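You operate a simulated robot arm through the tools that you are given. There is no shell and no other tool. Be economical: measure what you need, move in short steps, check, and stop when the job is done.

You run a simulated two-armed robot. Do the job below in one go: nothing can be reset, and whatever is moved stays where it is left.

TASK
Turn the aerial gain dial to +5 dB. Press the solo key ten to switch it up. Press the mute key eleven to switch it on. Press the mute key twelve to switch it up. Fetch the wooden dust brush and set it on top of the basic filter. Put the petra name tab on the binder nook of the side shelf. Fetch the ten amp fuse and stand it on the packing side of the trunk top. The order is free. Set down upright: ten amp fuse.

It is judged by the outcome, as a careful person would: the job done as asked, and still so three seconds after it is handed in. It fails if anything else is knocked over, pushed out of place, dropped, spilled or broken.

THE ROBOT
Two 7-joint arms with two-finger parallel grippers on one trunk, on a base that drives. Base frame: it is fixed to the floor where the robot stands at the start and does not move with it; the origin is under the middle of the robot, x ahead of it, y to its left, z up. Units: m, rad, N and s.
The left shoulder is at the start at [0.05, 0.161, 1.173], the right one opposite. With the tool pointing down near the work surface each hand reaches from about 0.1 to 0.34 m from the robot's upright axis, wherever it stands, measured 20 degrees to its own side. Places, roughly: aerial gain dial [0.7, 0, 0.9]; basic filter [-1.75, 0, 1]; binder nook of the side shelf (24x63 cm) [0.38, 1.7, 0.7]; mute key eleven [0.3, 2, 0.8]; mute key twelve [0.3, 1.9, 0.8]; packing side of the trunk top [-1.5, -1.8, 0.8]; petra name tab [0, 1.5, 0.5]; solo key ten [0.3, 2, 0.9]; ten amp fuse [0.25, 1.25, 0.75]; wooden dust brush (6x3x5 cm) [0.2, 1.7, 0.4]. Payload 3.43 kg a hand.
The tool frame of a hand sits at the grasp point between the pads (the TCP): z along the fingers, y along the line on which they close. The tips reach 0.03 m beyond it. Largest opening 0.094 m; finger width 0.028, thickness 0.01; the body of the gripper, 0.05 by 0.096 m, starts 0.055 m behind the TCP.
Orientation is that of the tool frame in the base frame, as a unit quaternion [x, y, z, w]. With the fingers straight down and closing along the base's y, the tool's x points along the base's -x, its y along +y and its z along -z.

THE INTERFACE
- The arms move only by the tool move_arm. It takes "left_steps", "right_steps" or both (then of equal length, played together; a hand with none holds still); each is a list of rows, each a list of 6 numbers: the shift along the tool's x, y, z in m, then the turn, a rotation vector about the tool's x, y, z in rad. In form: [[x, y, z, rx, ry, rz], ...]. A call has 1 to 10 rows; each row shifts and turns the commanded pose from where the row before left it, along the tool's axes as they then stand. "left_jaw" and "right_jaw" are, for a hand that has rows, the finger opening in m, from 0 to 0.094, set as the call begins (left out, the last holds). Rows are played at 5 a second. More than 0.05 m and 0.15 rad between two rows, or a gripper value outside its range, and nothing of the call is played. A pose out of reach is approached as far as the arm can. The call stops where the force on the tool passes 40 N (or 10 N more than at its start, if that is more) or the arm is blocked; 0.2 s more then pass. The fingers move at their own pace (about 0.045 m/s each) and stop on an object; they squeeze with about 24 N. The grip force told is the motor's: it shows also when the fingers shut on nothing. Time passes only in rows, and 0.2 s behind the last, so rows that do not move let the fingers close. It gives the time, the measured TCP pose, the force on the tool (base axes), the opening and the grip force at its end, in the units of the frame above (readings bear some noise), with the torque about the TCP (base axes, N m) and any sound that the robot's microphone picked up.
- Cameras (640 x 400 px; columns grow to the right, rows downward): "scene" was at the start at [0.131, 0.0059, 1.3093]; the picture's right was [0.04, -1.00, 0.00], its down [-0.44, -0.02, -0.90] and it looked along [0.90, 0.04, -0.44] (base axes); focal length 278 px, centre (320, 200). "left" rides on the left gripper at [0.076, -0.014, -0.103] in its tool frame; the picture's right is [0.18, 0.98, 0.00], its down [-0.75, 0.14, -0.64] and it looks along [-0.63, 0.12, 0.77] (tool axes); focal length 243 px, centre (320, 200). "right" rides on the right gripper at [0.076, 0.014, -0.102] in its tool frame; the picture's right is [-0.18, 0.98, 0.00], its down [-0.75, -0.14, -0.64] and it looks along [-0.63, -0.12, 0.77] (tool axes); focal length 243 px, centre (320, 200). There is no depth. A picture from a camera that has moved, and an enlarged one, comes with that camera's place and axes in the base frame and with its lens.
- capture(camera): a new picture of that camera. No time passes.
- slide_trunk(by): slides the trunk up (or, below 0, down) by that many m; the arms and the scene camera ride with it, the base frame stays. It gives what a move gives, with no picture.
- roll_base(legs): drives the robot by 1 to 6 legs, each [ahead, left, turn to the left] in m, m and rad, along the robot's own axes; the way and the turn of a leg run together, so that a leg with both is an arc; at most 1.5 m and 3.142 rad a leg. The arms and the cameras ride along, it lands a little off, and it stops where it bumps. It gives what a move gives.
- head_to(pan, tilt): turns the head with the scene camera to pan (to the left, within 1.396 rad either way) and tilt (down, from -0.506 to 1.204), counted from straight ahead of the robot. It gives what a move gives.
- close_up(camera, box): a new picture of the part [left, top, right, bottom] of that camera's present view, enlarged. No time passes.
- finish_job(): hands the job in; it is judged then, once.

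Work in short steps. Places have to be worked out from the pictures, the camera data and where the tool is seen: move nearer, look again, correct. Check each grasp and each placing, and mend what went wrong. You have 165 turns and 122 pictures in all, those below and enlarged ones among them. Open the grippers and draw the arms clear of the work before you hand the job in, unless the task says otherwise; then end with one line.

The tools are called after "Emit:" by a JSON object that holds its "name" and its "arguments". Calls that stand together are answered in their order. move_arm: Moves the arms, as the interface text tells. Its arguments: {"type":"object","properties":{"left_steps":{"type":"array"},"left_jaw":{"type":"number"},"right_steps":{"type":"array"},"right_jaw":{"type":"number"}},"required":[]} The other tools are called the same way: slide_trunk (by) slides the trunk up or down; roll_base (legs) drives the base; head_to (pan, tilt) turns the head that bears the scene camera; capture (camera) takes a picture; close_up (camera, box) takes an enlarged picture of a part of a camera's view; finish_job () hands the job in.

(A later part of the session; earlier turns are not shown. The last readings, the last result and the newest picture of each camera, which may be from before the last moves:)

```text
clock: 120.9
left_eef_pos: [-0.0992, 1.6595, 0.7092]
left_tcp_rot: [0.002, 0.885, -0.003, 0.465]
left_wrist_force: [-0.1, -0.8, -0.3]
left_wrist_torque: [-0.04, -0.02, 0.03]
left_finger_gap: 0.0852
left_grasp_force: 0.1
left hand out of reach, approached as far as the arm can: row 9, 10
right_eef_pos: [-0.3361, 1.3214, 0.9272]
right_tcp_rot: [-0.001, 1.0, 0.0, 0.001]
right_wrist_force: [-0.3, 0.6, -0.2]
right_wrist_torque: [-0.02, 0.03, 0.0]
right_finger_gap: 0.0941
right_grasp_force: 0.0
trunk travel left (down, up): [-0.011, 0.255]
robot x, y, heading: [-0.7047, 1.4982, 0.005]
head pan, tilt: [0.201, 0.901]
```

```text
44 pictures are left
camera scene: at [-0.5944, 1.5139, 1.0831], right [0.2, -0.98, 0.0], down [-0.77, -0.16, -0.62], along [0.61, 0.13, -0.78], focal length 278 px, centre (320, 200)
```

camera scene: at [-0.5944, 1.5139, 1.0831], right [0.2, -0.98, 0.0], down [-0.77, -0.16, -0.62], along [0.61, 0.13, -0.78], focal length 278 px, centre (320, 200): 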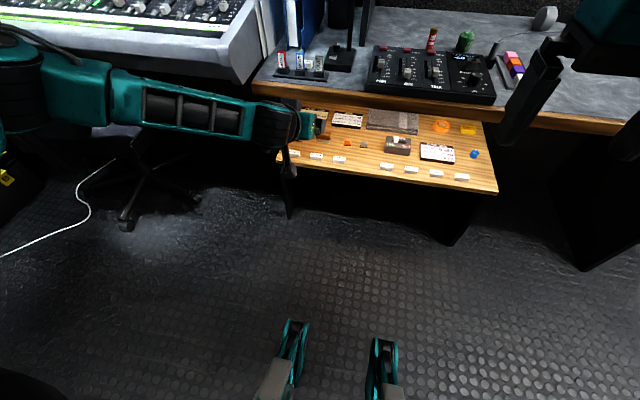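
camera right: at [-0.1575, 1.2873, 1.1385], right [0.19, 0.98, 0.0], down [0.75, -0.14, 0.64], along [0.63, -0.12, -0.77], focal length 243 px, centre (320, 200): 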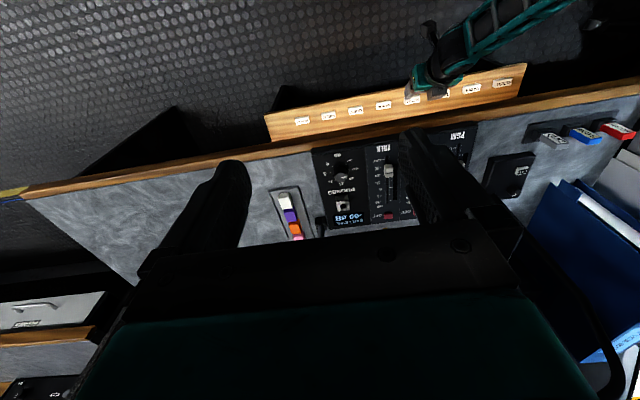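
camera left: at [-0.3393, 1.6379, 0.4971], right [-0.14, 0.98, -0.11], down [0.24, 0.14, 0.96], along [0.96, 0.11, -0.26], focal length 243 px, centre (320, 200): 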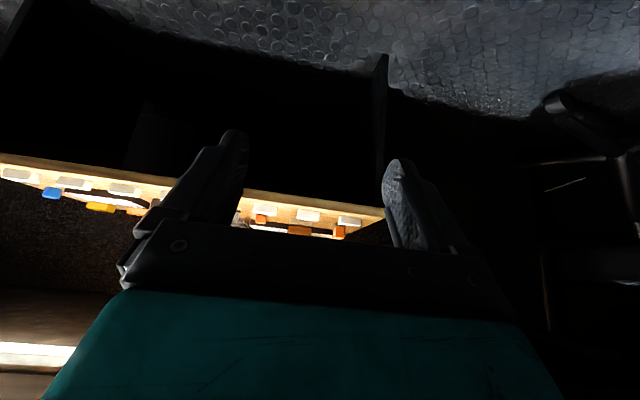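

The forearm now comes in from the side, so pointing the tool inward (to the right) should free the wrist. I yaw the tool −0.7 rad and pitch further to test; the robot can be turned by the same angle afterwards.

Emit:
{"name": "move_arm", "arguments": {"left_steps": [[0, 0, -0.02, 0.115, 0, 0.08], [0, 0, -0.02, 0.115, 0, 0.08], [0, 0, -0.02, 0.115, 0, 0.08], [0, 0, 0, 0.115, 0, 0.08], [0, 0, 0, 0.115, 0, 0.08], [0, 0, 0, 0, -0.12, 0], [0, 0, 0, 0, -0.12, 0], [0, 0, 0, 0, -0.12, 0]]}}

Emit:
{"name": "move_arm", "arguments": {"left_steps": [[0.04, 0, 0, 0, 0, 0], [0.04, 0, 0, 0, 0, 0], [0.04, 0, 0, 0, 0, 0], [0.04, 0, 0, 0, 0, 0], [0.04, 0, 0, 0, 0, 0]]}}

Emit:
{"name": "capture", "arguments": {"camera": "scene"}}

```text
clock: 122.7
left_eef_pos: [-0.1454, 1.6684, 0.7429]
left_tcp_rot: [0.272, 0.738, -0.213, 0.579]
left_wrist_force: [0.6, -0.1, -0.2]
left_wrist_torque: [-0.01, 0.02, 0.0]
left_finger_gap: 0.0852
left_grasp_force: 0.0
right_eef_pos: [-0.3378, 1.3225, 0.9276]
right_tcp_rot: [0.0, 1.0, 0.0, 0.0]
right_wrist_force: [0.5, 0.6, 0.0]
right_wrist_torque: [-0.01, 0.02, 0.01]
right_finger_gap: 0.094
right_grasp_force: 0.1
trunk travel left (down, up): [-0.011, 0.255]
robot x, y, heading: [-0.7068, 1.4962, -0.0]
head pan, tilt: [0.201, 0.901]
```

```text
clock: 123.9
left_eef_pos: [-0.1835, 1.6968, 0.5488]
left_tcp_rot: [0.273, 0.738, -0.214, 0.579]
left_wrist_force: [-0.3, -0.5, 0.6]
left_wrist_torque: [-0.03, -0.01, -0.01]
left_finger_gap: 0.0851
left_grasp_force: 0.0
right_eef_pos: [-0.336, 1.3221, 0.9282]
right_tcp_rot: [-0.001, 1.0, 0.0, 0.0]
right_wrist_force: [0.4, 0.1, 0.0]
right_wrist_torque: [0.02, 0.01, 0.0]
right_finger_gap: 0.0939
right_grasp_force: 0.1
trunk travel left (down, up): [-0.011, 0.255]
robot x, y, heading: [-0.7073, 1.4963, 0.001]
head pan, tilt: [0.201, 0.901]
```

```text
43 pictures are left
camera scene: at [-0.5944, 1.5139, 1.0832], right [0.2, -0.98, 0.0], down [-0.77, -0.16, -0.62], along [0.61, 0.13, -0.78], focal length 278 px, centre (320, 200)
```

scene: 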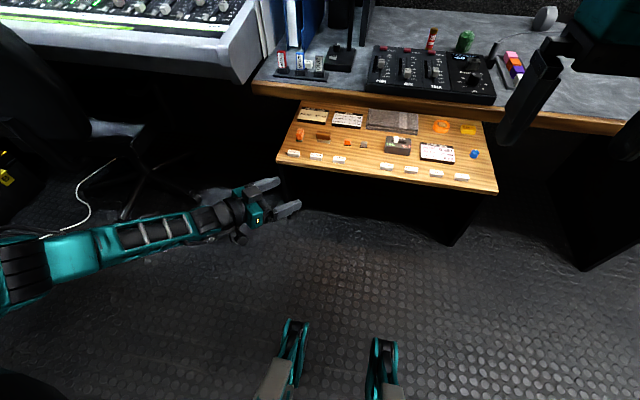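

Now the wrist is free: tool 14° below level, pointing 40° inward. I ease the pitch to what I need and turn the tool back toward straight ahead in steps to see if this elbow posture keeps it reachable.

Emit:
{"name": "move_arm", "arguments": {"left_steps": [[0, 0, 0, 0, 0.13, 0], [0, 0, 0, 0, 0.13, 0], [0, 0, 0, 0, 0.13, 0], [0.024, 0, 0.018, 0, 0, 0], [0.024, 0, 0.018, -0.093, 0, -0.071], [0, 0, 0, -0.093, 0, -0.071], [0, 0, 0, -0.093, 0, -0.071], [0, 0, 0, -0.093, 0, -0.071], [0, 0, 0, -0.093, 0, -0.071], [0, 0, 0, -0.093, 0, -0.071]]}}

```text
clock: 126.1
left_eef_pos: [-0.1967, 1.7347, 0.4665]
left_tcp_rot: [0.057, 0.892, -0.052, 0.446]
left_wrist_force: [-1.5, 0.1, 0.1]
left_wrist_torque: [-0.01, 0.02, -0.02]
left_finger_gap: 0.0852
left_grasp_force: 0.0
left hand out of reach, approached as far as the arm can: row 8, 9, 10
right_eef_pos: [-0.3367, 1.3227, 0.9264]
right_tcp_rot: [-0.001, 1.0, 0.0, 0.0]
right_wrist_force: [-0.6, -0.5, 0.4]
right_wrist_torque: [-0.02, 0.04, -0.03]
right_finger_gap: 0.094
right_grasp_force: 0.0
trunk travel left (down, up): [-0.011, 0.255]
robot x, y, heading: [-0.7055, 1.4969, 0.002]
head pan, tilt: [0.201, 0.901]
```

The tool can now point within 0.18 rad of straight at the needed pitch. I extend 7 cm ahead and lower to brush height.

Emit:
{"name": "move_arm", "arguments": {"left_steps": [[-0.0078, -0.006, 0.025, 0, 0, 0], [-0.0078, -0.006, 0.025, 0, 0, 0], [-0.0078, -0.006, 0.025, 0, 0, 0]]}}

```text
clock: 126.9
left_eef_pos: [-0.121, 1.7195, 0.4379]
left_tcp_rot: [0.053, 0.891, -0.036, 0.449]
left_wrist_force: [0.1, 0.1, -0.9]
left_wrist_torque: [0.02, -0.01, 0.0]
left_finger_gap: 0.0851
left_grasp_force: 0.0
left hand out of reach, approached as far as the arm can: row 1
right_eef_pos: [-0.337, 1.3222, 0.9271]
right_tcp_rot: [-0.002, 1.0, -0.001, -0.001]
right_wrist_force: [0.0, -0.5, -0.5]
right_wrist_torque: [-0.03, -0.03, -0.03]
right_finger_gap: 0.094
right_grasp_force: 0.0
trunk travel left (down, up): [-0.011, 0.255]
robot x, y, heading: [-0.7061, 1.4955, 0.004]
head pan, tilt: [0.201, 0.901]
```

Pose is good: pitch 53° from vertical, yaw −0.13. I raise 1.2 cm so the tips clear the tabs, shift right, turn 0.13 rad so the fingers point straight in, and look.

Emit:
{"name": "slide_trunk", "arguments": {"by": 0.013}}

Emit:
{"name": "roll_base", "arguments": {"legs": [[0, -0.13, 0], [0, 0, 0.13], [0.15, -0.02, 0]]}}

Emit:
{"name": "capture", "arguments": {"camera": "left"}}

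```text
clock: 127.5
left_eef_pos: [-0.1215, 1.7198, 0.4507]
left_tcp_rot: [0.053, 0.891, -0.037, 0.449]
left_wrist_force: [0.3, -0.1, -0.5]
left_wrist_torque: [0.01, 0.01, 0.0]
left_finger_gap: 0.085
left_grasp_force: 0.0
right_eef_pos: [-0.336, 1.3222, 0.9398]
right_tcp_rot: [-0.001, 1.0, 0.0, 0.0]
right_wrist_force: [0.8, 0.2, 0.1]
right_wrist_torque: [0.01, -0.02, -0.02]
right_finger_gap: 0.0941
right_grasp_force: 0.0
trunk travel left (down, up): [-0.024, 0.242]
robot x, y, heading: [-0.7071, 1.4968, 0.003]
head pan, tilt: [0.201, 0.901]
```

```text
clock: 130.9
left_eef_pos: [-0.005, 1.6562, 0.4519]
left_tcp_rot: [-0.002, 0.893, -0.01, 0.45]
left_wrist_force: [0.0, 0.0, 0.0]
left_wrist_torque: [0.01, 0.05, -0.01]
left_finger_gap: 0.085
left_grasp_force: 0.1
right_eef_pos: [-0.1699, 1.2379, 0.9393]
right_tcp_rot: [-0.063, 0.998, 0.0, -0.001]
right_wrist_force: [-0.5, -0.4, 0.6]
right_wrist_torque: [-0.01, -0.01, 0.03]
right_finger_gap: 0.0938
right_grasp_force: 0.2
trunk travel left (down, up): [-0.024, 0.242]
robot x, y, heading: [-0.5593, 1.3658, 0.124]
head pan, tilt: [0.201, 0.901]
```

```text
42 pictures are left
camera left: at [-0.1331, 1.6432, 0.4503], right [-0.11, 0.98, -0.17], down [-0.07, 0.16, 0.98], along [0.99, 0.12, 0.05], focal length 243 px, centre (320, 200)
```

left: 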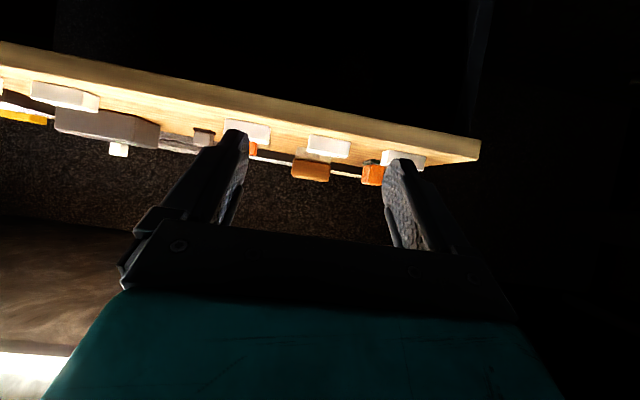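

The brush is straight ahead (y 1.663) and the tips pass above the tabs. I drive in 12 cm, then check.

Emit:
{"name": "roll_base", "arguments": {"legs": [[0.12, -0.008, 0]]}}

Emit:
{"name": "capture", "arguments": {"camera": "left"}}

Emit:
{"name": "capture", "arguments": {"camera": "scene"}}

```text
clock: 132.1
left_eef_pos: [0.1129, 1.664, 0.4512]
left_tcp_rot: [-0.003, 0.893, -0.009, 0.45]
left_wrist_force: [0.3, -0.4, -0.2]
left_wrist_torque: [0.05, -0.02, 0.05]
left_finger_gap: 0.0851
left_grasp_force: 0.0
right_eef_pos: [-0.0522, 1.2439, 0.9397]
right_tcp_rot: [-0.064, 0.998, 0.0, 0.0]
right_wrist_force: [0.2, -0.7, 0.3]
right_wrist_torque: [-0.01, 0.02, 0.03]
right_finger_gap: 0.094
right_grasp_force: 0.1
trunk travel left (down, up): [-0.024, 0.242]
robot x, y, heading: [-0.4413, 1.3695, 0.128]
head pan, tilt: [0.201, 0.901]
```

```text
41 pictures are left
camera left: at [-0.0142, 1.65, 0.4503], right [-0.11, 0.98, -0.17], down [-0.07, 0.16, 0.98], along [0.99, 0.12, 0.05], focal length 243 px, centre (320, 200)
```

left: 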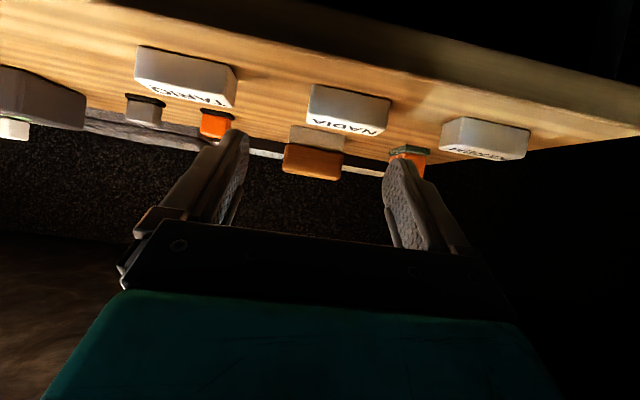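

```text
40 pictures are left
camera scene: at [-0.3308, 1.4026, 1.0961], right [0.32, -0.95, 0.0], down [-0.74, -0.25, -0.62], along [0.59, 0.2, -0.78], focal length 278 px, centre (320, 200)
```

scene: 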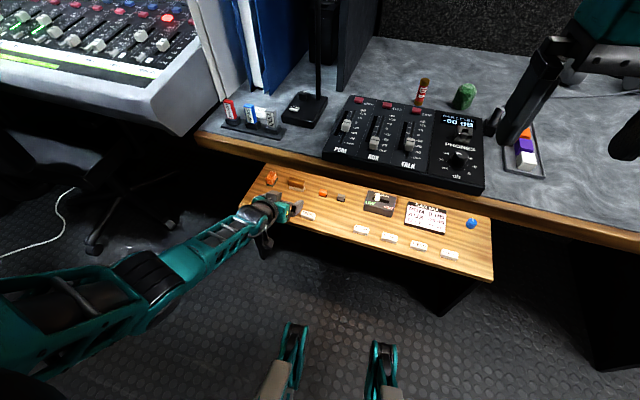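

The posture is ideal now. The brush front reads x≈0.216, centre ≈0.23, y 1.664. I drive the rest, about 9.5 cm.

Emit:
{"name": "roll_base", "arguments": {"legs": [[0.0943, -0.0122, 0]]}}

Emit:
{"name": "capture", "arguments": {"camera": "left"}}

```text
clock: 133.2
left_eef_pos: [0.207, 1.6646, 0.4512]
left_tcp_rot: [-0.003, 0.893, -0.008, 0.45]
left_wrist_force: [0.3, 0.0, 0.2]
left_wrist_torque: [-0.02, 0.0, 0.01]
left_finger_gap: 0.0849
left_grasp_force: 0.1
right_eef_pos: [0.0426, 1.2453, 0.9408]
right_tcp_rot: [-0.063, 0.998, -0.001, 0.0]
right_wrist_force: [-0.2, -0.5, -0.2]
right_wrist_torque: [0.0, 0.02, 0.02]
right_finger_gap: 0.0939
right_grasp_force: 0.0
trunk travel left (down, up): [-0.024, 0.242]
robot x, y, heading: [-0.3475, 1.3706, 0.128]
head pan, tilt: [0.201, 0.901]
```

```text
39 pictures are left
camera left: at [0.079, 1.6496, 0.4502], right [-0.11, 0.98, -0.17], down [-0.07, 0.16, 0.98], along [0.99, 0.12, 0.05], focal length 243 px, centre (320, 200)
```

left: 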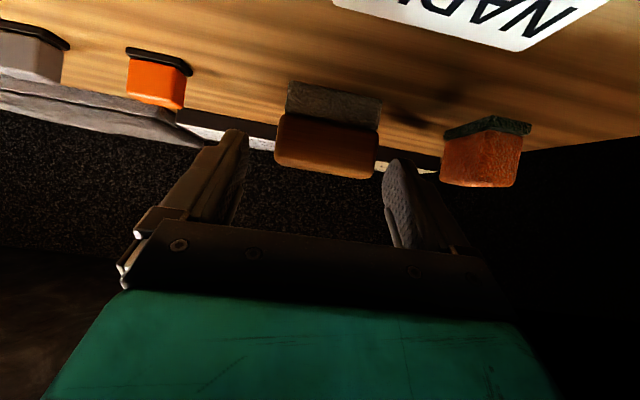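

The brush is 6 cm wide dead ahead, its top at z≈0.445. I advance 1.2 cm more and close.

Emit:
{"name": "roll_base", "arguments": {"legs": [[0.012, -0.0015, 0]]}}

Emit:
{"name": "move_arm", "arguments": {"left_steps": [[0, 0, 0, 0, 0, 0], [0, 0, 0, 0, 0, 0], [0, 0, 0, 0, 0, 0], [0, 0, 0, 0, 0, 0]], "left_jaw": 0.04}}

Emit:
{"name": "capture", "arguments": {"camera": "left"}}

```text
clock: 134.0
left_eef_pos: [0.2183, 1.6643, 0.4505]
left_tcp_rot: [-0.002, 0.893, -0.009, 0.45]
left_wrist_force: [0.3, 0.2, 0.9]
left_wrist_torque: [0.01, -0.01, 0.02]
left_finger_gap: 0.085
left_grasp_force: 0.0
right_eef_pos: [0.0537, 1.2432, 0.941]
right_tcp_rot: [-0.063, 0.998, 0.0, -0.001]
right_wrist_force: [0.1, 0.5, -0.2]
right_wrist_torque: [-0.02, -0.01, 0.02]
right_finger_gap: 0.094
right_grasp_force: 0.0
trunk travel left (down, up): [-0.024, 0.242]
robot x, y, heading: [-0.3374, 1.3695, 0.124]
head pan, tilt: [0.201, 0.901]
```

```text
clock: 135.0
left_eef_pos: [0.2194, 1.6646, 0.4519]
left_tcp_rot: [-0.004, 0.893, -0.008, 0.451]
left_wrist_force: [-0.4, -0.5, 0.5]
left_wrist_torque: [0.0, 0.02, -0.03]
left_finger_gap: 0.057
left_grasp_force: 24.5
right_eef_pos: [0.0539, 1.2442, 0.9409]
right_tcp_rot: [-0.063, 0.998, 0.0, 0.0]
right_wrist_force: [-0.1, -0.4, 0.6]
right_wrist_torque: [-0.04, -0.01, -0.01]
right_finger_gap: 0.0941
right_grasp_force: 0.1
trunk travel left (down, up): [-0.024, 0.242]
robot x, y, heading: [-0.335, 1.3708, 0.125]
head pan, tilt: [0.201, 0.901]
```

```text
38 pictures are left
camera left: at [0.0912, 1.6496, 0.4503], right [-0.11, 0.98, -0.17], down [-0.07, 0.16, 0.98], along [0.99, 0.12, 0.05], focal length 243 px, centre (320, 200)
```

left: 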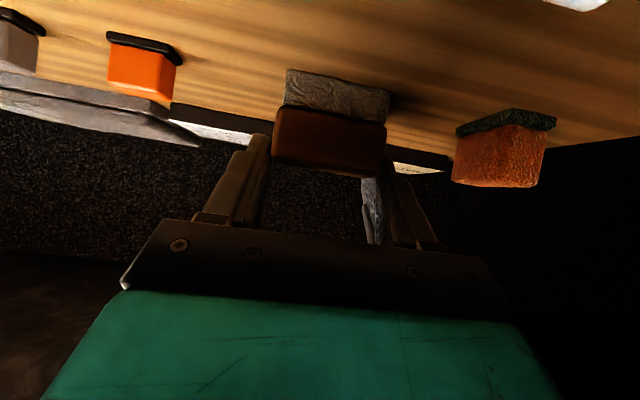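

Gripped at 0.057 m. I lift 4 cm with the trunk and check.

Emit:
{"name": "slide_trunk", "arguments": {"by": 0.04}}

Emit:
{"name": "capture", "arguments": {"camera": "left"}}

```text
clock: 135.8
left_eef_pos: [0.2195, 1.6634, 0.4906]
left_tcp_rot: [-0.003, 0.893, -0.008, 0.451]
left_wrist_force: [-0.7, -0.4, -0.7]
left_wrist_torque: [0.0, -0.03, -0.02]
left_finger_gap: 0.0573
left_grasp_force: 23.8
right_eef_pos: [0.0543, 1.2442, 0.98]
right_tcp_rot: [-0.063, 0.998, -0.001, 0.0]
right_wrist_force: [-0.3, 0.1, -0.7]
right_wrist_torque: [0.0, -0.03, 0.01]
right_finger_gap: 0.0938
right_grasp_force: 0.0
trunk travel left (down, up): [-0.064, 0.202]
robot x, y, heading: [-0.335, 1.3742, 0.127]
head pan, tilt: [0.201, 0.901]
```

```text
37 pictures are left
camera left: at [0.0912, 1.6495, 0.4902], right [-0.11, 0.98, -0.17], down [-0.07, 0.16, 0.98], along [0.99, 0.12, 0.05], focal length 243 px, centre (320, 200)
```

left: 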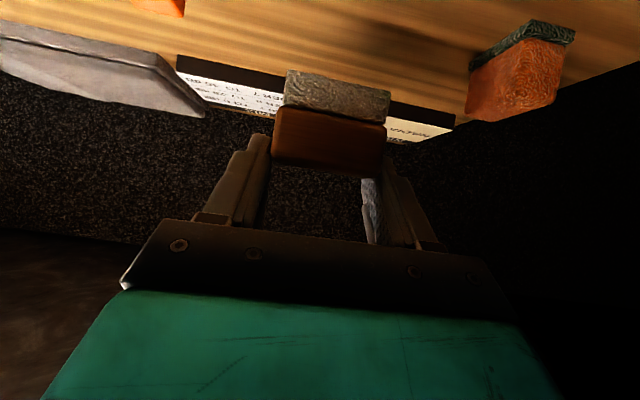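

The brush is held, bristles down. I back straight out, square the robot, then raise and draw in the left hand.

Emit:
{"name": "roll_base", "arguments": {"legs": [[-0.317, 0.0405, 0], [0, 0, -0.126]]}}

Emit:
{"name": "slide_trunk", "arguments": {"by": 0.1}}

Emit:
{"name": "move_arm", "arguments": {"left_steps": [[-0.022, 0, -0.035, 0, 0, 0], [-0.022, 0, -0.035, 0, 0, 0], [-0.022, 0, -0.035, 0, 0, 0], [-0.022, 0, -0.035, 0, 0, 0], [-0.022, 0, -0.035, 0, 0, 0], [-0.022, 0, -0.035, 0, 0, 0], [-0.022, 0, -0.035, 0, 0, 0]]}}

Emit:
{"name": "head_to", "arguments": {"pan": 0.0, "tilt": 0.6}}

Emit:
{"name": "capture", "arguments": {"camera": "scene"}}

```text
clock: 138.6
left_eef_pos: [-0.0763, 1.5969, 0.4902]
left_tcp_rot: [0.05, 0.892, -0.035, 0.449]
left_wrist_force: [-0.4, -0.5, -0.6]
left_wrist_torque: [0.02, 0.01, -0.01]
left_finger_gap: 0.0574
left_grasp_force: 23.6
right_eef_pos: [-0.2902, 1.1993, 0.9791]
right_tcp_rot: [-0.004, 1.0, 0.002, 0.001]
right_wrist_force: [0.0, 0.7, 0.5]
right_wrist_torque: [-0.01, 0.03, -0.01]
right_finger_gap: 0.0936
right_grasp_force: 0.1
trunk travel left (down, up): [-0.064, 0.202]
robot x, y, heading: [-0.663, 1.3735, 0.002]
head pan, tilt: [0.201, 0.901]
```

```text
clock: 139.9
left_eef_pos: [-0.076, 1.5962, 0.5898]
left_tcp_rot: [0.05, 0.891, -0.036, 0.449]
left_wrist_force: [-0.8, -0.1, -0.8]
left_wrist_torque: [-0.01, 0.02, 0.03]
left_finger_gap: 0.0574
left_grasp_force: 23.8
right_eef_pos: [-0.2898, 1.1989, 1.0803]
right_tcp_rot: [-0.004, 1.0, 0.0, 0.001]
right_wrist_force: [0.5, -0.1, -0.3]
right_wrist_torque: [0.01, -0.04, 0.0]
right_finger_gap: 0.0939
right_grasp_force: 0.0
trunk travel left (down, up): [-0.164, 0.102]
robot x, y, heading: [-0.6628, 1.3658, 0.005]
head pan, tilt: [0.201, 0.901]
```

```text
clock: 141.5
left_eef_pos: [-0.1832, 1.6328, 0.8496]
left_tcp_rot: [0.051, 0.892, -0.036, 0.448]
left_wrist_force: [-0.8, -0.3, -0.5]
left_wrist_torque: [-0.03, 0.0, 0.01]
left_finger_gap: 0.0573
left_grasp_force: 24.5
left hand out of reach, approached as far as the arm can: row 1, 2, 4
right_eef_pos: [-0.2912, 1.1978, 1.0794]
right_tcp_rot: [-0.004, 1.0, 0.001, 0.001]
right_wrist_force: [0.7, 0.7, 0.2]
right_wrist_torque: [0.0, -0.02, 0.02]
right_finger_gap: 0.0941
right_grasp_force: 0.2
trunk travel left (down, up): [-0.164, 0.102]
robot x, y, heading: [-0.665, 1.3726, 0.007]
head pan, tilt: [0.201, 0.901]
```

```text
clock: 142.3
left_eef_pos: [-0.184, 1.6333, 0.8486]
left_tcp_rot: [0.05, 0.892, -0.036, 0.449]
left_wrist_force: [-0.2, 0.0, -0.2]
left_wrist_torque: [-0.01, -0.02, -0.02]
left_finger_gap: 0.0575
left_grasp_force: 24.2
right_eef_pos: [-0.2899, 1.1986, 1.0809]
right_tcp_rot: [-0.004, 1.0, -0.001, 0.0]
right_wrist_force: [-0.5, -0.2, -0.4]
right_wrist_torque: [-0.02, -0.01, -0.02]
right_finger_gap: 0.0941
right_grasp_force: 0.2
trunk travel left (down, up): [-0.164, 0.102]
robot x, y, heading: [-0.6623, 1.3697, 0.007]
head pan, tilt: [0.0, 0.6]
```

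```text
36 pictures are left
camera scene: at [-0.5344, 1.3732, 1.2608], right [0.01, -1.0, 0.0], down [-0.57, 0.0, -0.82], along [0.82, 0.01, -0.57], focal length 278 px, centre (320, 200)
```

scene: 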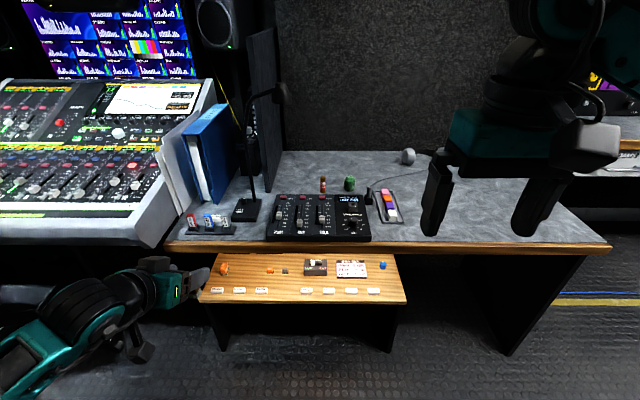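

I pull the left hand (with brush) in and up, then bring the robot up to the bench for the fuse.

Emit:
{"name": "move_arm", "arguments": {"left_steps": [[-0.0057, 0.0016, -0.0424, 0, 0, 0], [-0.0057, 0.0016, -0.0424, 0, 0, 0], [-0.0057, 0.0016, -0.0424, 0, 0, 0], [-0.0057, 0.0016, -0.0424, 0, 0, 0], [-0.0057, 0.0016, -0.0424, 0, 0, 0]]}}

Emit:
{"name": "roll_base", "arguments": {"legs": [[0.26, 0.12, 0]]}}

Emit:
{"name": "capture", "arguments": {"camera": "right"}}

Emit:
{"name": "capture", "arguments": {"camera": "scene"}}

```text
clock: 143.5
left_eef_pos: [-0.2803, 1.6985, 0.9785]
left_tcp_rot: [0.051, 0.892, -0.036, 0.448]
left_wrist_force: [0.1, -0.4, -0.7]
left_wrist_torque: [-0.01, -0.01, 0.0]
left_finger_gap: 0.0572
left_grasp_force: 23.8
left hand out of reach, approached as far as the arm can: row 3, 4, 5
right_eef_pos: [-0.2906, 1.1993, 1.0799]
right_tcp_rot: [-0.004, 1.0, 0.0, 0.0]
right_wrist_force: [-1.0, 1.2, -0.6]
right_wrist_torque: [-0.03, -0.01, -0.01]
right_finger_gap: 0.0939
right_grasp_force: 0.1
trunk travel left (down, up): [-0.164, 0.102]
robot x, y, heading: [-0.6604, 1.3654, 0.005]
head pan, tilt: [0.0, 0.6]
```

```text
clock: 145.4
left_eef_pos: [-0.0276, 1.8222, 0.9804]
left_tcp_rot: [0.048, 0.892, -0.034, 0.448]
left_wrist_force: [-0.8, -0.1, -1.3]
left_wrist_torque: [0.0, 0.0, -0.03]
left_finger_gap: 0.0573
left_grasp_force: 23.4
right_eef_pos: [-0.0343, 1.3215, 1.0801]
right_tcp_rot: [-0.008, 1.0, 0.0, 0.0]
right_wrist_force: [0.1, -0.5, -0.3]
right_wrist_torque: [0.01, 0.01, 0.0]
right_finger_gap: 0.0941
right_grasp_force: 0.0
trunk travel left (down, up): [-0.164, 0.102]
robot x, y, heading: [-0.4081, 1.4868, 0.014]
head pan, tilt: [0.0, 0.6]
```

```text
35 pictures are left
camera right: at [-0.1106, 1.3345, 1.1827], right [0.17, 0.99, 0.0], down [0.76, -0.13, 0.64], along [0.63, -0.11, -0.77], focal length 243 px, centre (320, 200)
```

right: 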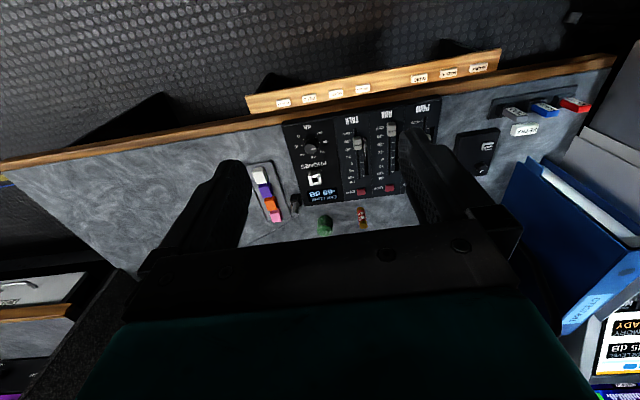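

```text
34 pictures are left
camera scene: at [-0.2791, 1.4956, 1.2608], right [0.01, -1.0, 0.0], down [-0.57, -0.01, -0.82], along [0.82, 0.01, -0.57], focal length 278 px, centre (320, 200)
```

scene: 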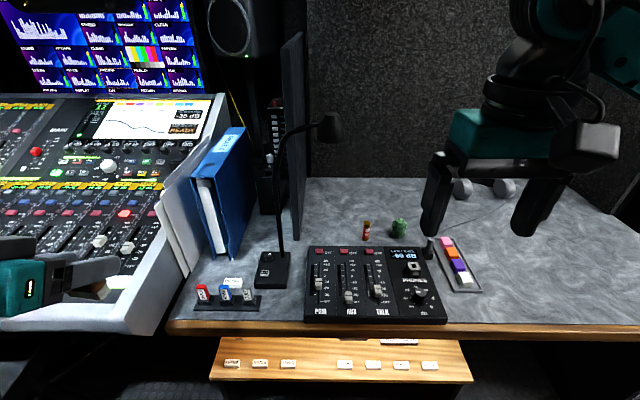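

Fuse located at (0.334, 1.369). I raise and ease the left hand so it stays clear of the console, and pitch the right hand 0.5 rad with a narrower opening.

Emit:
{"name": "move_arm", "arguments": {"left_steps": [[-0.008, 0, -0.031, 0, 0.1, 0], [-0.008, 0, -0.031, 0, 0.1, 0], [-0.008, 0, -0.031, 0, 0.1, 0], [-0.008, 0, -0.031, 0, 0.1, 0]], "right_steps": [[0, 0.012, 0.02, 0, -0.125, 0], [0, 0.012, 0.02, 0, -0.125, 0], [0, 0.012, 0.02, 0, -0.125, 0], [0, 0.012, 0.02, 0, -0.125, 0]], "right_jaw": 0.05}}

Emit:
{"name": "roll_base", "arguments": {"legs": [[0.07, 0, -0.014]]}}

Emit:
{"name": "slide_trunk", "arguments": {"by": -0.08}}

```text
clock: 146.4
left_eef_pos: [-0.0824, 1.8378, 1.0895]
left_tcp_rot: [0.054, 0.963, -0.024, 0.262]
left_wrist_force: [0.4, 0.5, -0.7]
left_wrist_torque: [-0.03, 0.0, 0.01]
left_finger_gap: 0.0573
left_grasp_force: 23.7
left hand out of reach, approached as far as the arm can: row 1
right_eef_pos: [-0.0195, 1.3695, 1.0031]
right_tcp_rot: [-0.006, 0.969, 0.002, 0.249]
right_wrist_force: [0.4, -0.3, -0.1]
right_wrist_torque: [-0.02, 0.0, -0.02]
right_finger_gap: 0.0502
right_grasp_force: 0.1
trunk travel left (down, up): [-0.164, 0.102]
robot x, y, heading: [-0.4079, 1.4902, 0.01]
head pan, tilt: [0.0, 0.6]
```

```text
clock: 147.5
left_eef_pos: [-0.008, 1.8329, 1.0881]
left_tcp_rot: [0.062, 0.963, -0.027, 0.262]
left_wrist_force: [0.1, -0.8, -0.6]
left_wrist_torque: [0.01, 0.0, 0.04]
left_finger_gap: 0.0572
left_grasp_force: 24.1
right_eef_pos: [0.0486, 1.3647, 1.0034]
right_tcp_rot: [0.001, 0.969, 0.001, 0.247]
right_wrist_force: [0.6, 0.7, 0.4]
right_wrist_torque: [-0.02, 0.01, -0.01]
right_finger_gap: 0.0499
right_grasp_force: 0.1
trunk travel left (down, up): [-0.164, 0.102]
robot x, y, heading: [-0.3378, 1.4938, -0.001]
head pan, tilt: [0.0, 0.6]
```

```text
clock: 148.6
left_eef_pos: [-0.0093, 1.8328, 1.0075]
left_tcp_rot: [0.062, 0.962, -0.028, 0.263]
left_wrist_force: [0.4, -0.4, 0.4]
left_wrist_torque: [-0.01, 0.01, 0.01]
left_finger_gap: 0.0573
left_grasp_force: 24.0
right_eef_pos: [0.0475, 1.3643, 0.9221]
right_tcp_rot: [0.001, 0.969, 0.001, 0.248]
right_wrist_force: [0.9, 0.2, 0.5]
right_wrist_torque: [0.01, -0.01, -0.02]
right_finger_gap: 0.0499
right_grasp_force: 0.2
trunk travel left (down, up): [-0.084, 0.182]
robot x, y, heading: [-0.3341, 1.4895, -0.004]
head pan, tilt: [0.0, 0.6]
```

Right hand next: I move to a pre-grasp in front of and above the fuse and look.

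Emit:
{"name": "move_arm", "arguments": {"right_steps": [[-0.0215, 0.0008, 0.0311, 0, 0, 0], [-0.0215, 0.0008, 0.0311, 0, 0, 0], [-0.0215, 0.0008, 0.0311, 0, 0, 0], [-0.0215, 0.0008, 0.0311, 0, 0, 0], [-0.0215, 0.0008, 0.0311, 0, 0, 0], [-0.0215, 0.0008, 0.0311, 0, 0, 0]]}}

Emit:
{"name": "capture", "arguments": {"camera": "right"}}

```text
clock: 150.0
left_eef_pos: [-0.0089, 1.8333, 1.0076]
left_tcp_rot: [0.061, 0.963, -0.026, 0.262]
left_wrist_force: [0.1, 0.8, -0.9]
left_wrist_torque: [-0.01, -0.06, 0.02]
left_finger_gap: 0.0573
left_grasp_force: 23.8
right_eef_pos: [0.2529, 1.3681, 0.8226]
right_tcp_rot: [0.0, 0.969, 0.001, 0.248]
right_wrist_force: [0.2, -0.2, 0.5]
right_wrist_torque: [-0.04, 0.0, -0.01]
right_finger_gap: 0.05
right_grasp_force: 0.1
trunk travel left (down, up): [-0.084, 0.182]
robot x, y, heading: [-0.3378, 1.497, -0.002]
head pan, tilt: [0.0, 0.6]
```

```text
33 pictures are left
camera right: at [0.1357, 1.3822, 0.8771], right [0.16, 0.98, 0.09], down [0.35, -0.14, 0.92], along [0.92, -0.12, -0.37], focal length 243 px, centre (320, 200)
```

right: 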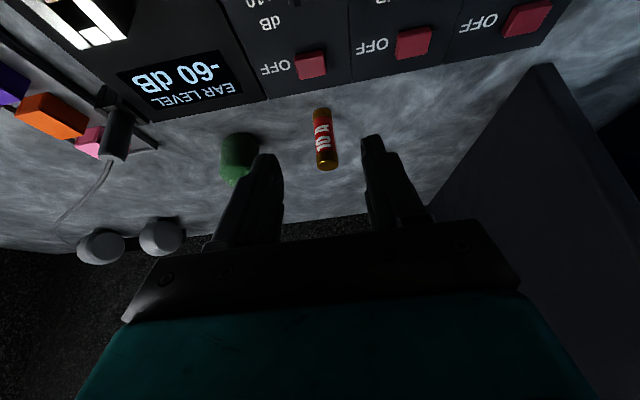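

The "10A" fuse stands at (0.336, 1.366), z 0.70–0.76, between the fingers' line. I go in and close on it.

Emit:
{"name": "move_arm", "arguments": {"right_steps": [[-0.0081, -0.0005, 0.0248, 0, 0, 0], [-0.0081, -0.0005, 0.0248, 0, 0, 0], [-0.0081, -0.0005, 0.0248, 0, 0, 0], [-0.0081, -0.0005, 0.0248, 0, 0, 0]]}}

Emit:
{"name": "capture", "arguments": {"camera": "right"}}

```text
clock: 151.0
left_eef_pos: [-0.0092, 1.8332, 1.0081]
left_tcp_rot: [0.062, 0.963, -0.026, 0.262]
left_wrist_force: [0.0, 0.6, -1.1]
left_wrist_torque: [-0.01, -0.01, 0.04]
left_finger_gap: 0.0573
left_grasp_force: 24.1
right_eef_pos: [0.3249, 1.3662, 0.7504]
right_tcp_rot: [0.002, 0.969, 0.0, 0.248]
right_wrist_force: [-0.2, 0.3, -0.3]
right_wrist_torque: [0.02, 0.0, -0.01]
right_finger_gap: 0.0499
right_grasp_force: 0.1
trunk travel left (down, up): [-0.084, 0.182]
robot x, y, heading: [-0.3372, 1.4944, -0.0]
head pan, tilt: [0.0, 0.6]
```

```text
32 pictures are left
camera right: at [0.2095, 1.3802, 0.8041], right [0.16, 0.98, 0.09], down [0.35, -0.14, 0.92], along [0.92, -0.12, -0.37], focal length 243 px, centre (320, 200)
```

right: 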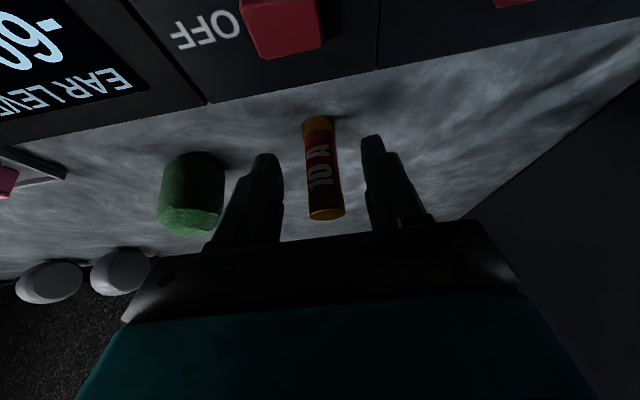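

The fuse is between the pads. I close.

Emit:
{"name": "move_arm", "arguments": {"right_steps": [[-0.003, 0, 0.001, 0, 0, 0], [0, 0, 0, 0, 0, 0], [0, 0, 0, 0, 0, 0], [0, 0, 0, 0, 0, 0]], "right_jaw": 0.005}}

Emit:
{"name": "move_arm", "arguments": {"right_steps": [[-0.0144, 0, -0.0263, 0, 0, 0], [-0.0144, 0, -0.0263, 0, 0, 0], [-0.0144, 0, -0.0263, 0, 0, 0]]}}

Emit:
{"name": "capture", "arguments": {"camera": "right"}}

```text
clock: 152.0
left_eef_pos: [-0.0082, 1.8336, 1.0093]
left_tcp_rot: [0.061, 0.963, -0.025, 0.262]
left_wrist_force: [-0.6, 0.6, -0.2]
left_wrist_torque: [0.0, -0.04, 0.0]
left_finger_gap: 0.0574
left_grasp_force: 23.8
right_eef_pos: [0.3293, 1.3667, 0.7508]
right_tcp_rot: [0.0, 0.969, 0.0, 0.248]
right_wrist_force: [0.5, 0.0, 0.7]
right_wrist_torque: [0.05, -0.02, 0.05]
right_finger_gap: 0.0237
right_grasp_force: 24.8
trunk travel left (down, up): [-0.084, 0.182]
robot x, y, heading: [-0.3379, 1.4925, -0.002]
head pan, tilt: [0.0, 0.6]
```

```text
clock: 152.8
left_eef_pos: [-0.0067, 1.8325, 1.008]
left_tcp_rot: [0.062, 0.963, -0.027, 0.262]
left_wrist_force: [0.5, 1.1, 0.2]
left_wrist_torque: [0.0, -0.02, -0.01]
left_finger_gap: 0.0573
left_grasp_force: 23.8
right_eef_pos: [0.3293, 1.3681, 0.8419]
right_tcp_rot: [0.001, 0.969, 0.0, 0.248]
right_wrist_force: [-0.6, 0.5, -0.6]
right_wrist_torque: [0.05, -0.01, 0.0]
right_finger_gap: 0.0238
right_grasp_force: 24.1
trunk travel left (down, up): [-0.084, 0.182]
robot x, y, heading: [-0.3362, 1.4944, 0.0]
head pan, tilt: [0.0, 0.6]
```

```text
31 pictures are left
camera right: at [0.2133, 1.3814, 0.8953], right [0.16, 0.98, 0.09], down [0.35, -0.14, 0.92], along [0.92, -0.12, -0.37], focal length 243 px, centre (320, 200)
```

right: 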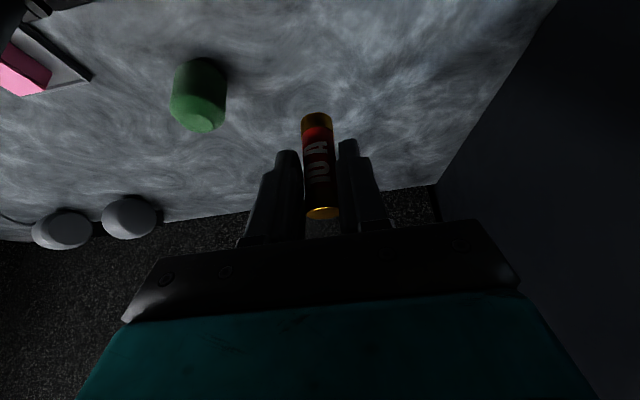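

The fuse is held upright (bottom 5.1 cm under the TCP). I back the robot off the bench and draw the right hand in.

Emit:
{"name": "roll_base", "arguments": {"legs": [[-0.4, 0, 0]]}}

Emit:
{"name": "slide_trunk", "arguments": {"by": 0.1}}

Emit:
{"name": "move_arm", "arguments": {"right_steps": [[0.03, -0.01, -0.03, 0, 0, 0], [0.03, -0.01, -0.03, 0, 0, 0], [0.03, -0.01, -0.03, 0, 0, 0], [0.03, -0.01, -0.03, 0, 0, 0], [0.03, -0.01, -0.03, 0, 0, 0], [0.03, -0.01, -0.03, 0, 0, 0]]}}

Emit:
{"name": "roll_base", "arguments": {"legs": [[0, 0, -1.571], [1.2, 0, 0]]}}

Emit:
{"name": "head_to", "arguments": {"pan": -0.9, "tilt": 0.45}}

Emit:
{"name": "capture", "arguments": {"camera": "scene"}}

```text
clock: 155.3
left_eef_pos: [-0.4032, 1.8332, 1.0081]
left_tcp_rot: [0.06, 0.963, -0.025, 0.262]
left_wrist_force: [-0.6, 0.3, -0.4]
left_wrist_torque: [0.02, -0.03, 0.0]
left_finger_gap: 0.0574
left_grasp_force: 23.9
right_eef_pos: [-0.0649, 1.3684, 0.841]
right_tcp_rot: [0.0, 0.969, 0.001, 0.248]
right_wrist_force: [0.0, 0.4, -0.4]
right_wrist_torque: [0.0, 0.0, -0.01]
right_finger_gap: 0.024
right_grasp_force: 24.1
trunk travel left (down, up): [-0.084, 0.182]
robot x, y, heading: [-0.7322, 1.4955, 0.003]
head pan, tilt: [0.0, 0.6]
```

```text
clock: 156.6
left_eef_pos: [-0.4037, 1.8336, 1.1081]
left_tcp_rot: [0.061, 0.963, -0.027, 0.262]
left_wrist_force: [-0.9, 0.1, -0.9]
left_wrist_torque: [-0.01, -0.02, 0.0]
left_finger_gap: 0.0575
left_grasp_force: 24.1
right_eef_pos: [-0.0659, 1.3688, 0.9413]
right_tcp_rot: [0.001, 0.969, 0.0, 0.247]
right_wrist_force: [0.9, 0.2, -1.0]
right_wrist_torque: [0.02, 0.0, -0.02]
right_finger_gap: 0.024
right_grasp_force: 23.8
trunk travel left (down, up): [-0.184, 0.082]
robot x, y, heading: [-0.734, 1.4919, -0.001]
head pan, tilt: [0.0, 0.6]
```

```text
clock: 158.0
left_eef_pos: [-0.4043, 1.8338, 1.1083]
left_tcp_rot: [0.061, 0.963, -0.026, 0.263]
left_wrist_force: [0.0, -0.8, -0.6]
left_wrist_torque: [0.02, 0.0, -0.01]
left_finger_gap: 0.057
left_grasp_force: 23.5
right_eef_pos: [-0.3098, 1.3085, 1.0114]
right_tcp_rot: [0.001, 0.969, 0.0, 0.248]
right_wrist_force: [-0.6, 0.3, -0.5]
right_wrist_torque: [0.02, 0.03, -0.03]
right_finger_gap: 0.0238
right_grasp_force: 23.6
trunk travel left (down, up): [-0.184, 0.082]
robot x, y, heading: [-0.734, 1.4946, 0.0]
head pan, tilt: [0.0, 0.6]
```

```text
clock: 168.1
left_eef_pos: [-0.4413, -0.0548, 1.1077]
left_tcp_rot: [0.734, 0.626, -0.206, 0.163]
left_wrist_force: [0.7, -0.4, -0.2]
left_wrist_torque: [0.0, 0.03, 0.01]
left_finger_gap: 0.0572
left_grasp_force: 24.6
right_eef_pos: [-0.9701, -0.1339, 1.0108]
right_tcp_rot: [0.696, 0.675, -0.177, 0.173]
right_wrist_force: [0.7, 0.6, -0.9]
right_wrist_torque: [0.04, -0.02, 0.0]
right_finger_gap: 0.024
right_grasp_force: 24.2
trunk travel left (down, up): [-0.184, 0.082]
robot x, y, heading: [-0.7726, 0.284, -1.605]
head pan, tilt: [0.0, 0.6]
```

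```text
clock: 169.2
left_eef_pos: [-0.4425, -0.0554, 1.1087]
left_tcp_rot: [0.734, 0.626, -0.206, 0.163]
left_wrist_force: [0.0, -0.2, 0.2]
left_wrist_torque: [-0.02, 0.0, 0.05]
left_finger_gap: 0.0573
left_grasp_force: 24.0
right_eef_pos: [-0.9697, -0.1335, 1.0111]
right_tcp_rot: [0.695, 0.675, -0.177, 0.173]
right_wrist_force: [0.1, 0.5, -0.8]
right_wrist_torque: [-0.01, -0.03, -0.01]
right_finger_gap: 0.024
right_grasp_force: 23.9
trunk travel left (down, up): [-0.184, 0.082]
robot x, y, heading: [-0.7768, 0.287, -1.602]
head pan, tilt: [-0.901, 0.45]
```

```text
30 pictures are left
camera scene: at [-0.8483, 0.1915, 1.2944], right [-0.6, 0.8, 0.0], down [0.35, 0.26, -0.9], along [-0.72, -0.54, -0.44], focal length 278 px, centre (320, 200)
```

scene: 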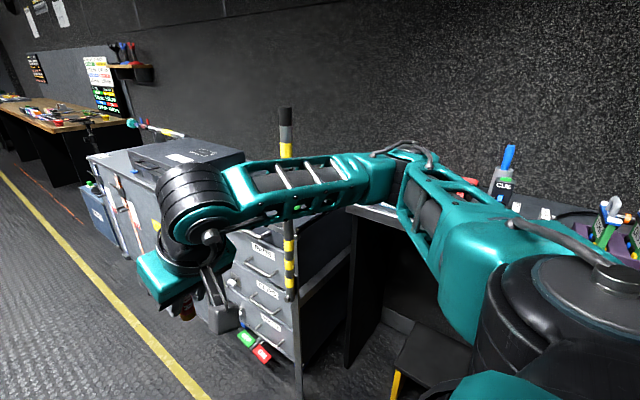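

Trunk and drawers are visible ahead; the filter should be to the right. I move to the corridor middle and turn to face −x.

Emit:
{"name": "roll_base", "arguments": {"legs": [[0.05, 0.33, 0], [0, 0, -1.54]]}}

Emit:
{"name": "head_to", "arguments": {"pan": 0.1, "tilt": 0.35}}

Emit:
{"name": "capture", "arguments": {"camera": "scene"}}

```text
clock: 176.4
left_eef_pos: [-0.7741, -0.1224, 1.1078]
left_tcp_rot: [0.963, -0.057, -0.263, -0.025]
left_wrist_force: [-0.3, 0.6, -0.8]
left_wrist_torque: [0.0, 0.01, 0.0]
left_finger_gap: 0.0574
left_grasp_force: 24.3
right_eef_pos: [-0.8724, 0.4032, 1.011]
right_tcp_rot: [0.969, 0.003, -0.248, 0.001]
right_wrist_force: [0.3, 0.4, -0.1]
right_wrist_torque: [-0.04, 0.02, 0.02]
right_finger_gap: 0.0239
right_grasp_force: 24.4
trunk travel left (down, up): [-0.184, 0.082]
robot x, y, heading: [-0.4472, 0.2183, -3.133]
head pan, tilt: [-0.901, 0.45]
```

```text
clock: 177.7
left_eef_pos: [-0.7736, -0.1221, 1.1078]
left_tcp_rot: [0.963, -0.056, -0.263, -0.024]
left_wrist_force: [0.1, 0.7, 0.2]
left_wrist_torque: [0.01, -0.03, -0.01]
left_finger_gap: 0.0574
left_grasp_force: 23.9
right_eef_pos: [-0.8722, 0.4032, 1.0104]
right_tcp_rot: [0.969, 0.006, -0.247, 0.002]
right_wrist_force: [0.7, 0.0, -0.4]
right_wrist_torque: [0.03, 0.01, 0.03]
right_finger_gap: 0.0238
right_grasp_force: 24.5
trunk travel left (down, up): [-0.184, 0.082]
robot x, y, heading: [-0.4527, 0.2235, -3.133]
head pan, tilt: [0.099, 0.351]
```

```text
29 pictures are left
camera scene: at [-0.5805, 0.2142, 1.3037], right [-0.11, 0.99, 0.0], down [0.34, 0.04, -0.94], along [-0.93, -0.1, -0.34], focal length 278 px, centre (320, 200)
```

scene: 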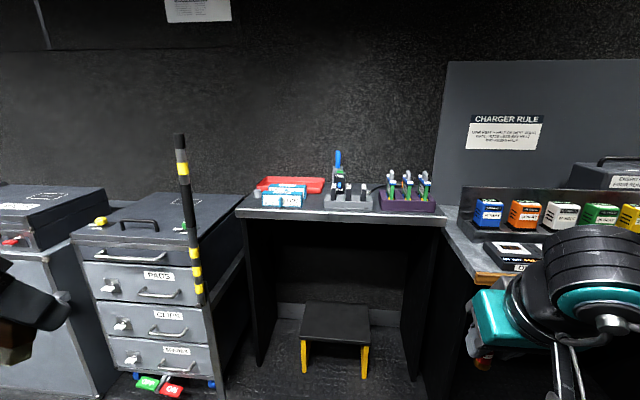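

A side table is at about (−1.7, 0). I enlarge its top to identify the basic filter.

Emit:
{"name": "close_up", "arguments": {"camera": "scene", "box": [230, 140, 450, 240]}}

```text
2.91 times, centred on (340, 190) of scene
camera zoom: at [-0.5805, 0.2142, 1.3037], right [-0.11, 0.99, 0.0], down [0.34, 0.04, -0.94], along [-0.93, -0.1, -0.34], focal length 810 px, centre (262, 229)
```

zoom: 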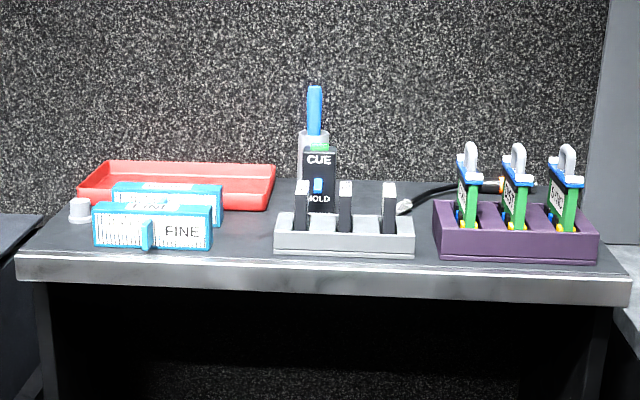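

Two filter boxes lie on the table: FINE in front, another behind it. I draw the right hand in, then drive nearer to read the rear one.

Emit:
{"name": "move_arm", "arguments": {"right_steps": [[0.01, 0, -0.035, 0, 0, 0], [0.01, 0, -0.035, 0, 0, 0], [0.02, 0, -0.03, 0, 0, 0], [0.02, 0, -0.03, 0, 0, 0]]}}

Emit:
{"name": "roll_base", "arguments": {"legs": [[0.42, 0.1, -0.008]]}}

Emit:
{"name": "head_to", "arguments": {"pan": 0.2, "tilt": 0.55}}

Emit:
{"name": "capture", "arguments": {"camera": "scene"}}

```text
clock: 178.7
left_eef_pos: [-0.7735, -0.1221, 1.1074]
left_tcp_rot: [0.963, -0.056, -0.262, -0.025]
left_wrist_force: [-0.6, 0.3, -0.9]
left_wrist_torque: [-0.01, 0.03, 0.03]
left_finger_gap: 0.0573
left_grasp_force: 23.5
right_eef_pos: [-0.775, 0.404, 1.1081]
right_tcp_rot: [0.969, 0.004, -0.247, 0.0]
right_wrist_force: [-0.9, 0.1, -0.8]
right_wrist_torque: [0.02, 0.0, 0.01]
right_finger_gap: 0.0241
right_grasp_force: 23.9
right hand out of reach, approached as far as the arm can: row 4
trunk travel left (down, up): [-0.184, 0.082]
robot x, y, heading: [-0.4506, 0.2238, -3.135]
head pan, tilt: [0.099, 0.351]
```

```text
clock: 181.3
left_eef_pos: [-1.1986, -0.2182, 1.1083]
left_tcp_rot: [0.963, -0.06, -0.262, -0.026]
left_wrist_force: [-0.1, 0.4, -0.1]
left_wrist_torque: [0.0, 0.02, -0.02]
left_finger_gap: 0.0574
left_grasp_force: 23.6
right_eef_pos: [-1.1952, 0.3064, 1.108]
right_tcp_rot: [0.969, 0.001, -0.246, 0.0]
right_wrist_force: [-0.6, 0.3, -0.1]
right_wrist_torque: [-0.01, 0.0, 0.02]
right_finger_gap: 0.0242
right_grasp_force: 24.1
trunk travel left (down, up): [-0.184, 0.082]
robot x, y, heading: [-0.8683, 0.1225, -3.14]
head pan, tilt: [0.099, 0.351]
```

```text
clock: 182.1
left_eef_pos: [-1.1971, -0.2178, 1.1071]
left_tcp_rot: [0.963, -0.06, -0.262, -0.026]
left_wrist_force: [0.4, -0.7, -0.9]
left_wrist_torque: [-0.01, 0.03, -0.01]
left_finger_gap: 0.0571
left_grasp_force: 23.8
right_eef_pos: [-1.1942, 0.3062, 1.1086]
right_tcp_rot: [0.969, 0.001, -0.246, -0.001]
right_wrist_force: [-0.2, 0.7, -0.7]
right_wrist_torque: [0.0, 0.01, -0.01]
right_finger_gap: 0.0239
right_grasp_force: 23.8
trunk travel left (down, up): [-0.184, 0.082]
robot x, y, heading: [-0.8693, 0.1228, -3.139]
head pan, tilt: [0.201, 0.55]
```

```text
27 pictures are left
camera scene: at [-0.9973, 0.1073, 1.2855], right [-0.2, 0.98, 0.0], down [0.51, 0.1, -0.85], along [-0.84, -0.17, -0.52], focal length 278 px, centre (320, 200)
```

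scene: 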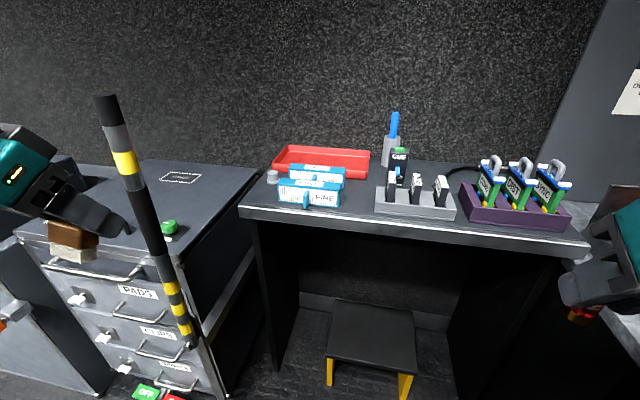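

There is a striped pole near (−1.33, −0.27), close to the left hand's lane, so I must stay clear of it. I enlarge the filters.

Emit:
{"name": "close_up", "arguments": {"camera": "scene", "box": [240, 130, 400, 230]}}

```text
4.00 times, centred on (320, 180) of scene
camera zoom: at [-0.9973, 0.1073, 1.2855], right [-0.2, 0.98, 0.0], down [0.51, 0.1, -0.85], along [-0.84, -0.17, -0.52], focal length 1114 px, centre (320, 280)
```

zoom: 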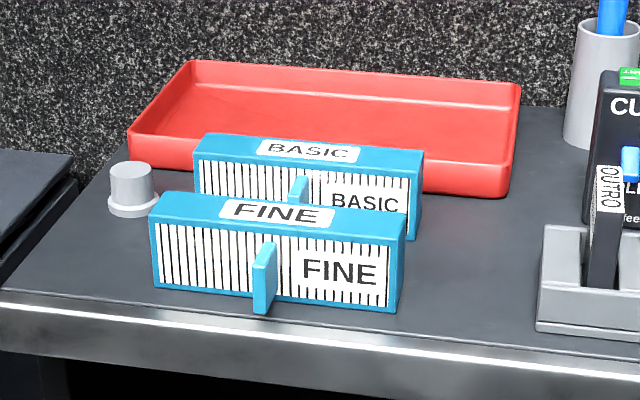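

The rear box is BASIC; its top centre computes to (−1.69, −0.042, 0.959). I move the left hand sideways to that lane first (away from the pole), then square its yaw and restore the grasp pitch so the brush is level.

Emit:
{"name": "move_arm", "arguments": {"left_steps": [[-0.0045, -0.0437, 0.0036, 0, 0, 0], [-0.0045, -0.0437, 0.0036, 0, 0, 0], [-0.0045, -0.0437, 0.0036, 0, 0, 0], [-0.0045, -0.0437, 0.0036, 0, 0, 0], [0, 0, 0, -0.071, -0.0026, -0.121], [0, 0, 0, 0, -0.133, 0], [0, 0, 0, 0, -0.133, 0], [0, 0, 0, 0, -0.133, 0]]}}

Emit:
{"name": "capture", "arguments": {"camera": "scene"}}

```text
clock: 183.9
left_eef_pos: [-1.2558, -0.0216, 1.1409]
left_tcp_rot: [0.894, 0.01, -0.449, -0.005]
left_wrist_force: [0.5, 0.1, -0.6]
left_wrist_torque: [0.0, -0.03, 0.0]
left_finger_gap: 0.0572
left_grasp_force: 24.2
left hand out of reach, approached as far as the arm can: row 3, 6, 7, 8
right_eef_pos: [-1.1939, 0.3067, 1.1092]
right_tcp_rot: [0.969, 0.001, -0.246, 0.0]
right_wrist_force: [-0.2, 0.1, -1.3]
right_wrist_torque: [-0.01, -0.03, 0.0]
right_finger_gap: 0.0239
right_grasp_force: 24.0
trunk travel left (down, up): [-0.184, 0.082]
robot x, y, heading: [-0.8673, 0.1229, -3.141]
head pan, tilt: [0.201, 0.55]
```

```text
25 pictures are left
camera scene: at [-0.9977, 0.1073, 1.2853], right [-0.2, 0.98, 0.0], down [0.51, 0.1, -0.85], along [-0.83, -0.17, -0.52], focal length 278 px, centre (320, 200)
```

scene: 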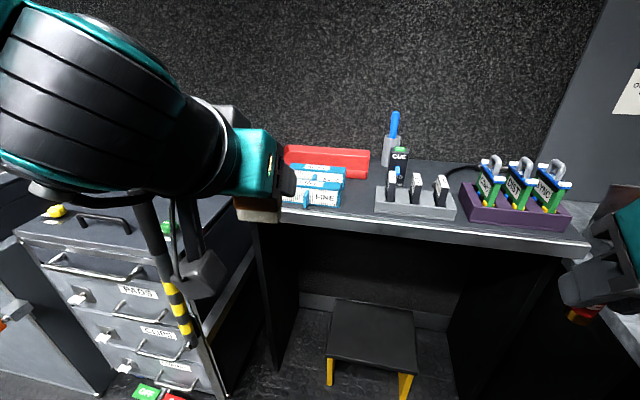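

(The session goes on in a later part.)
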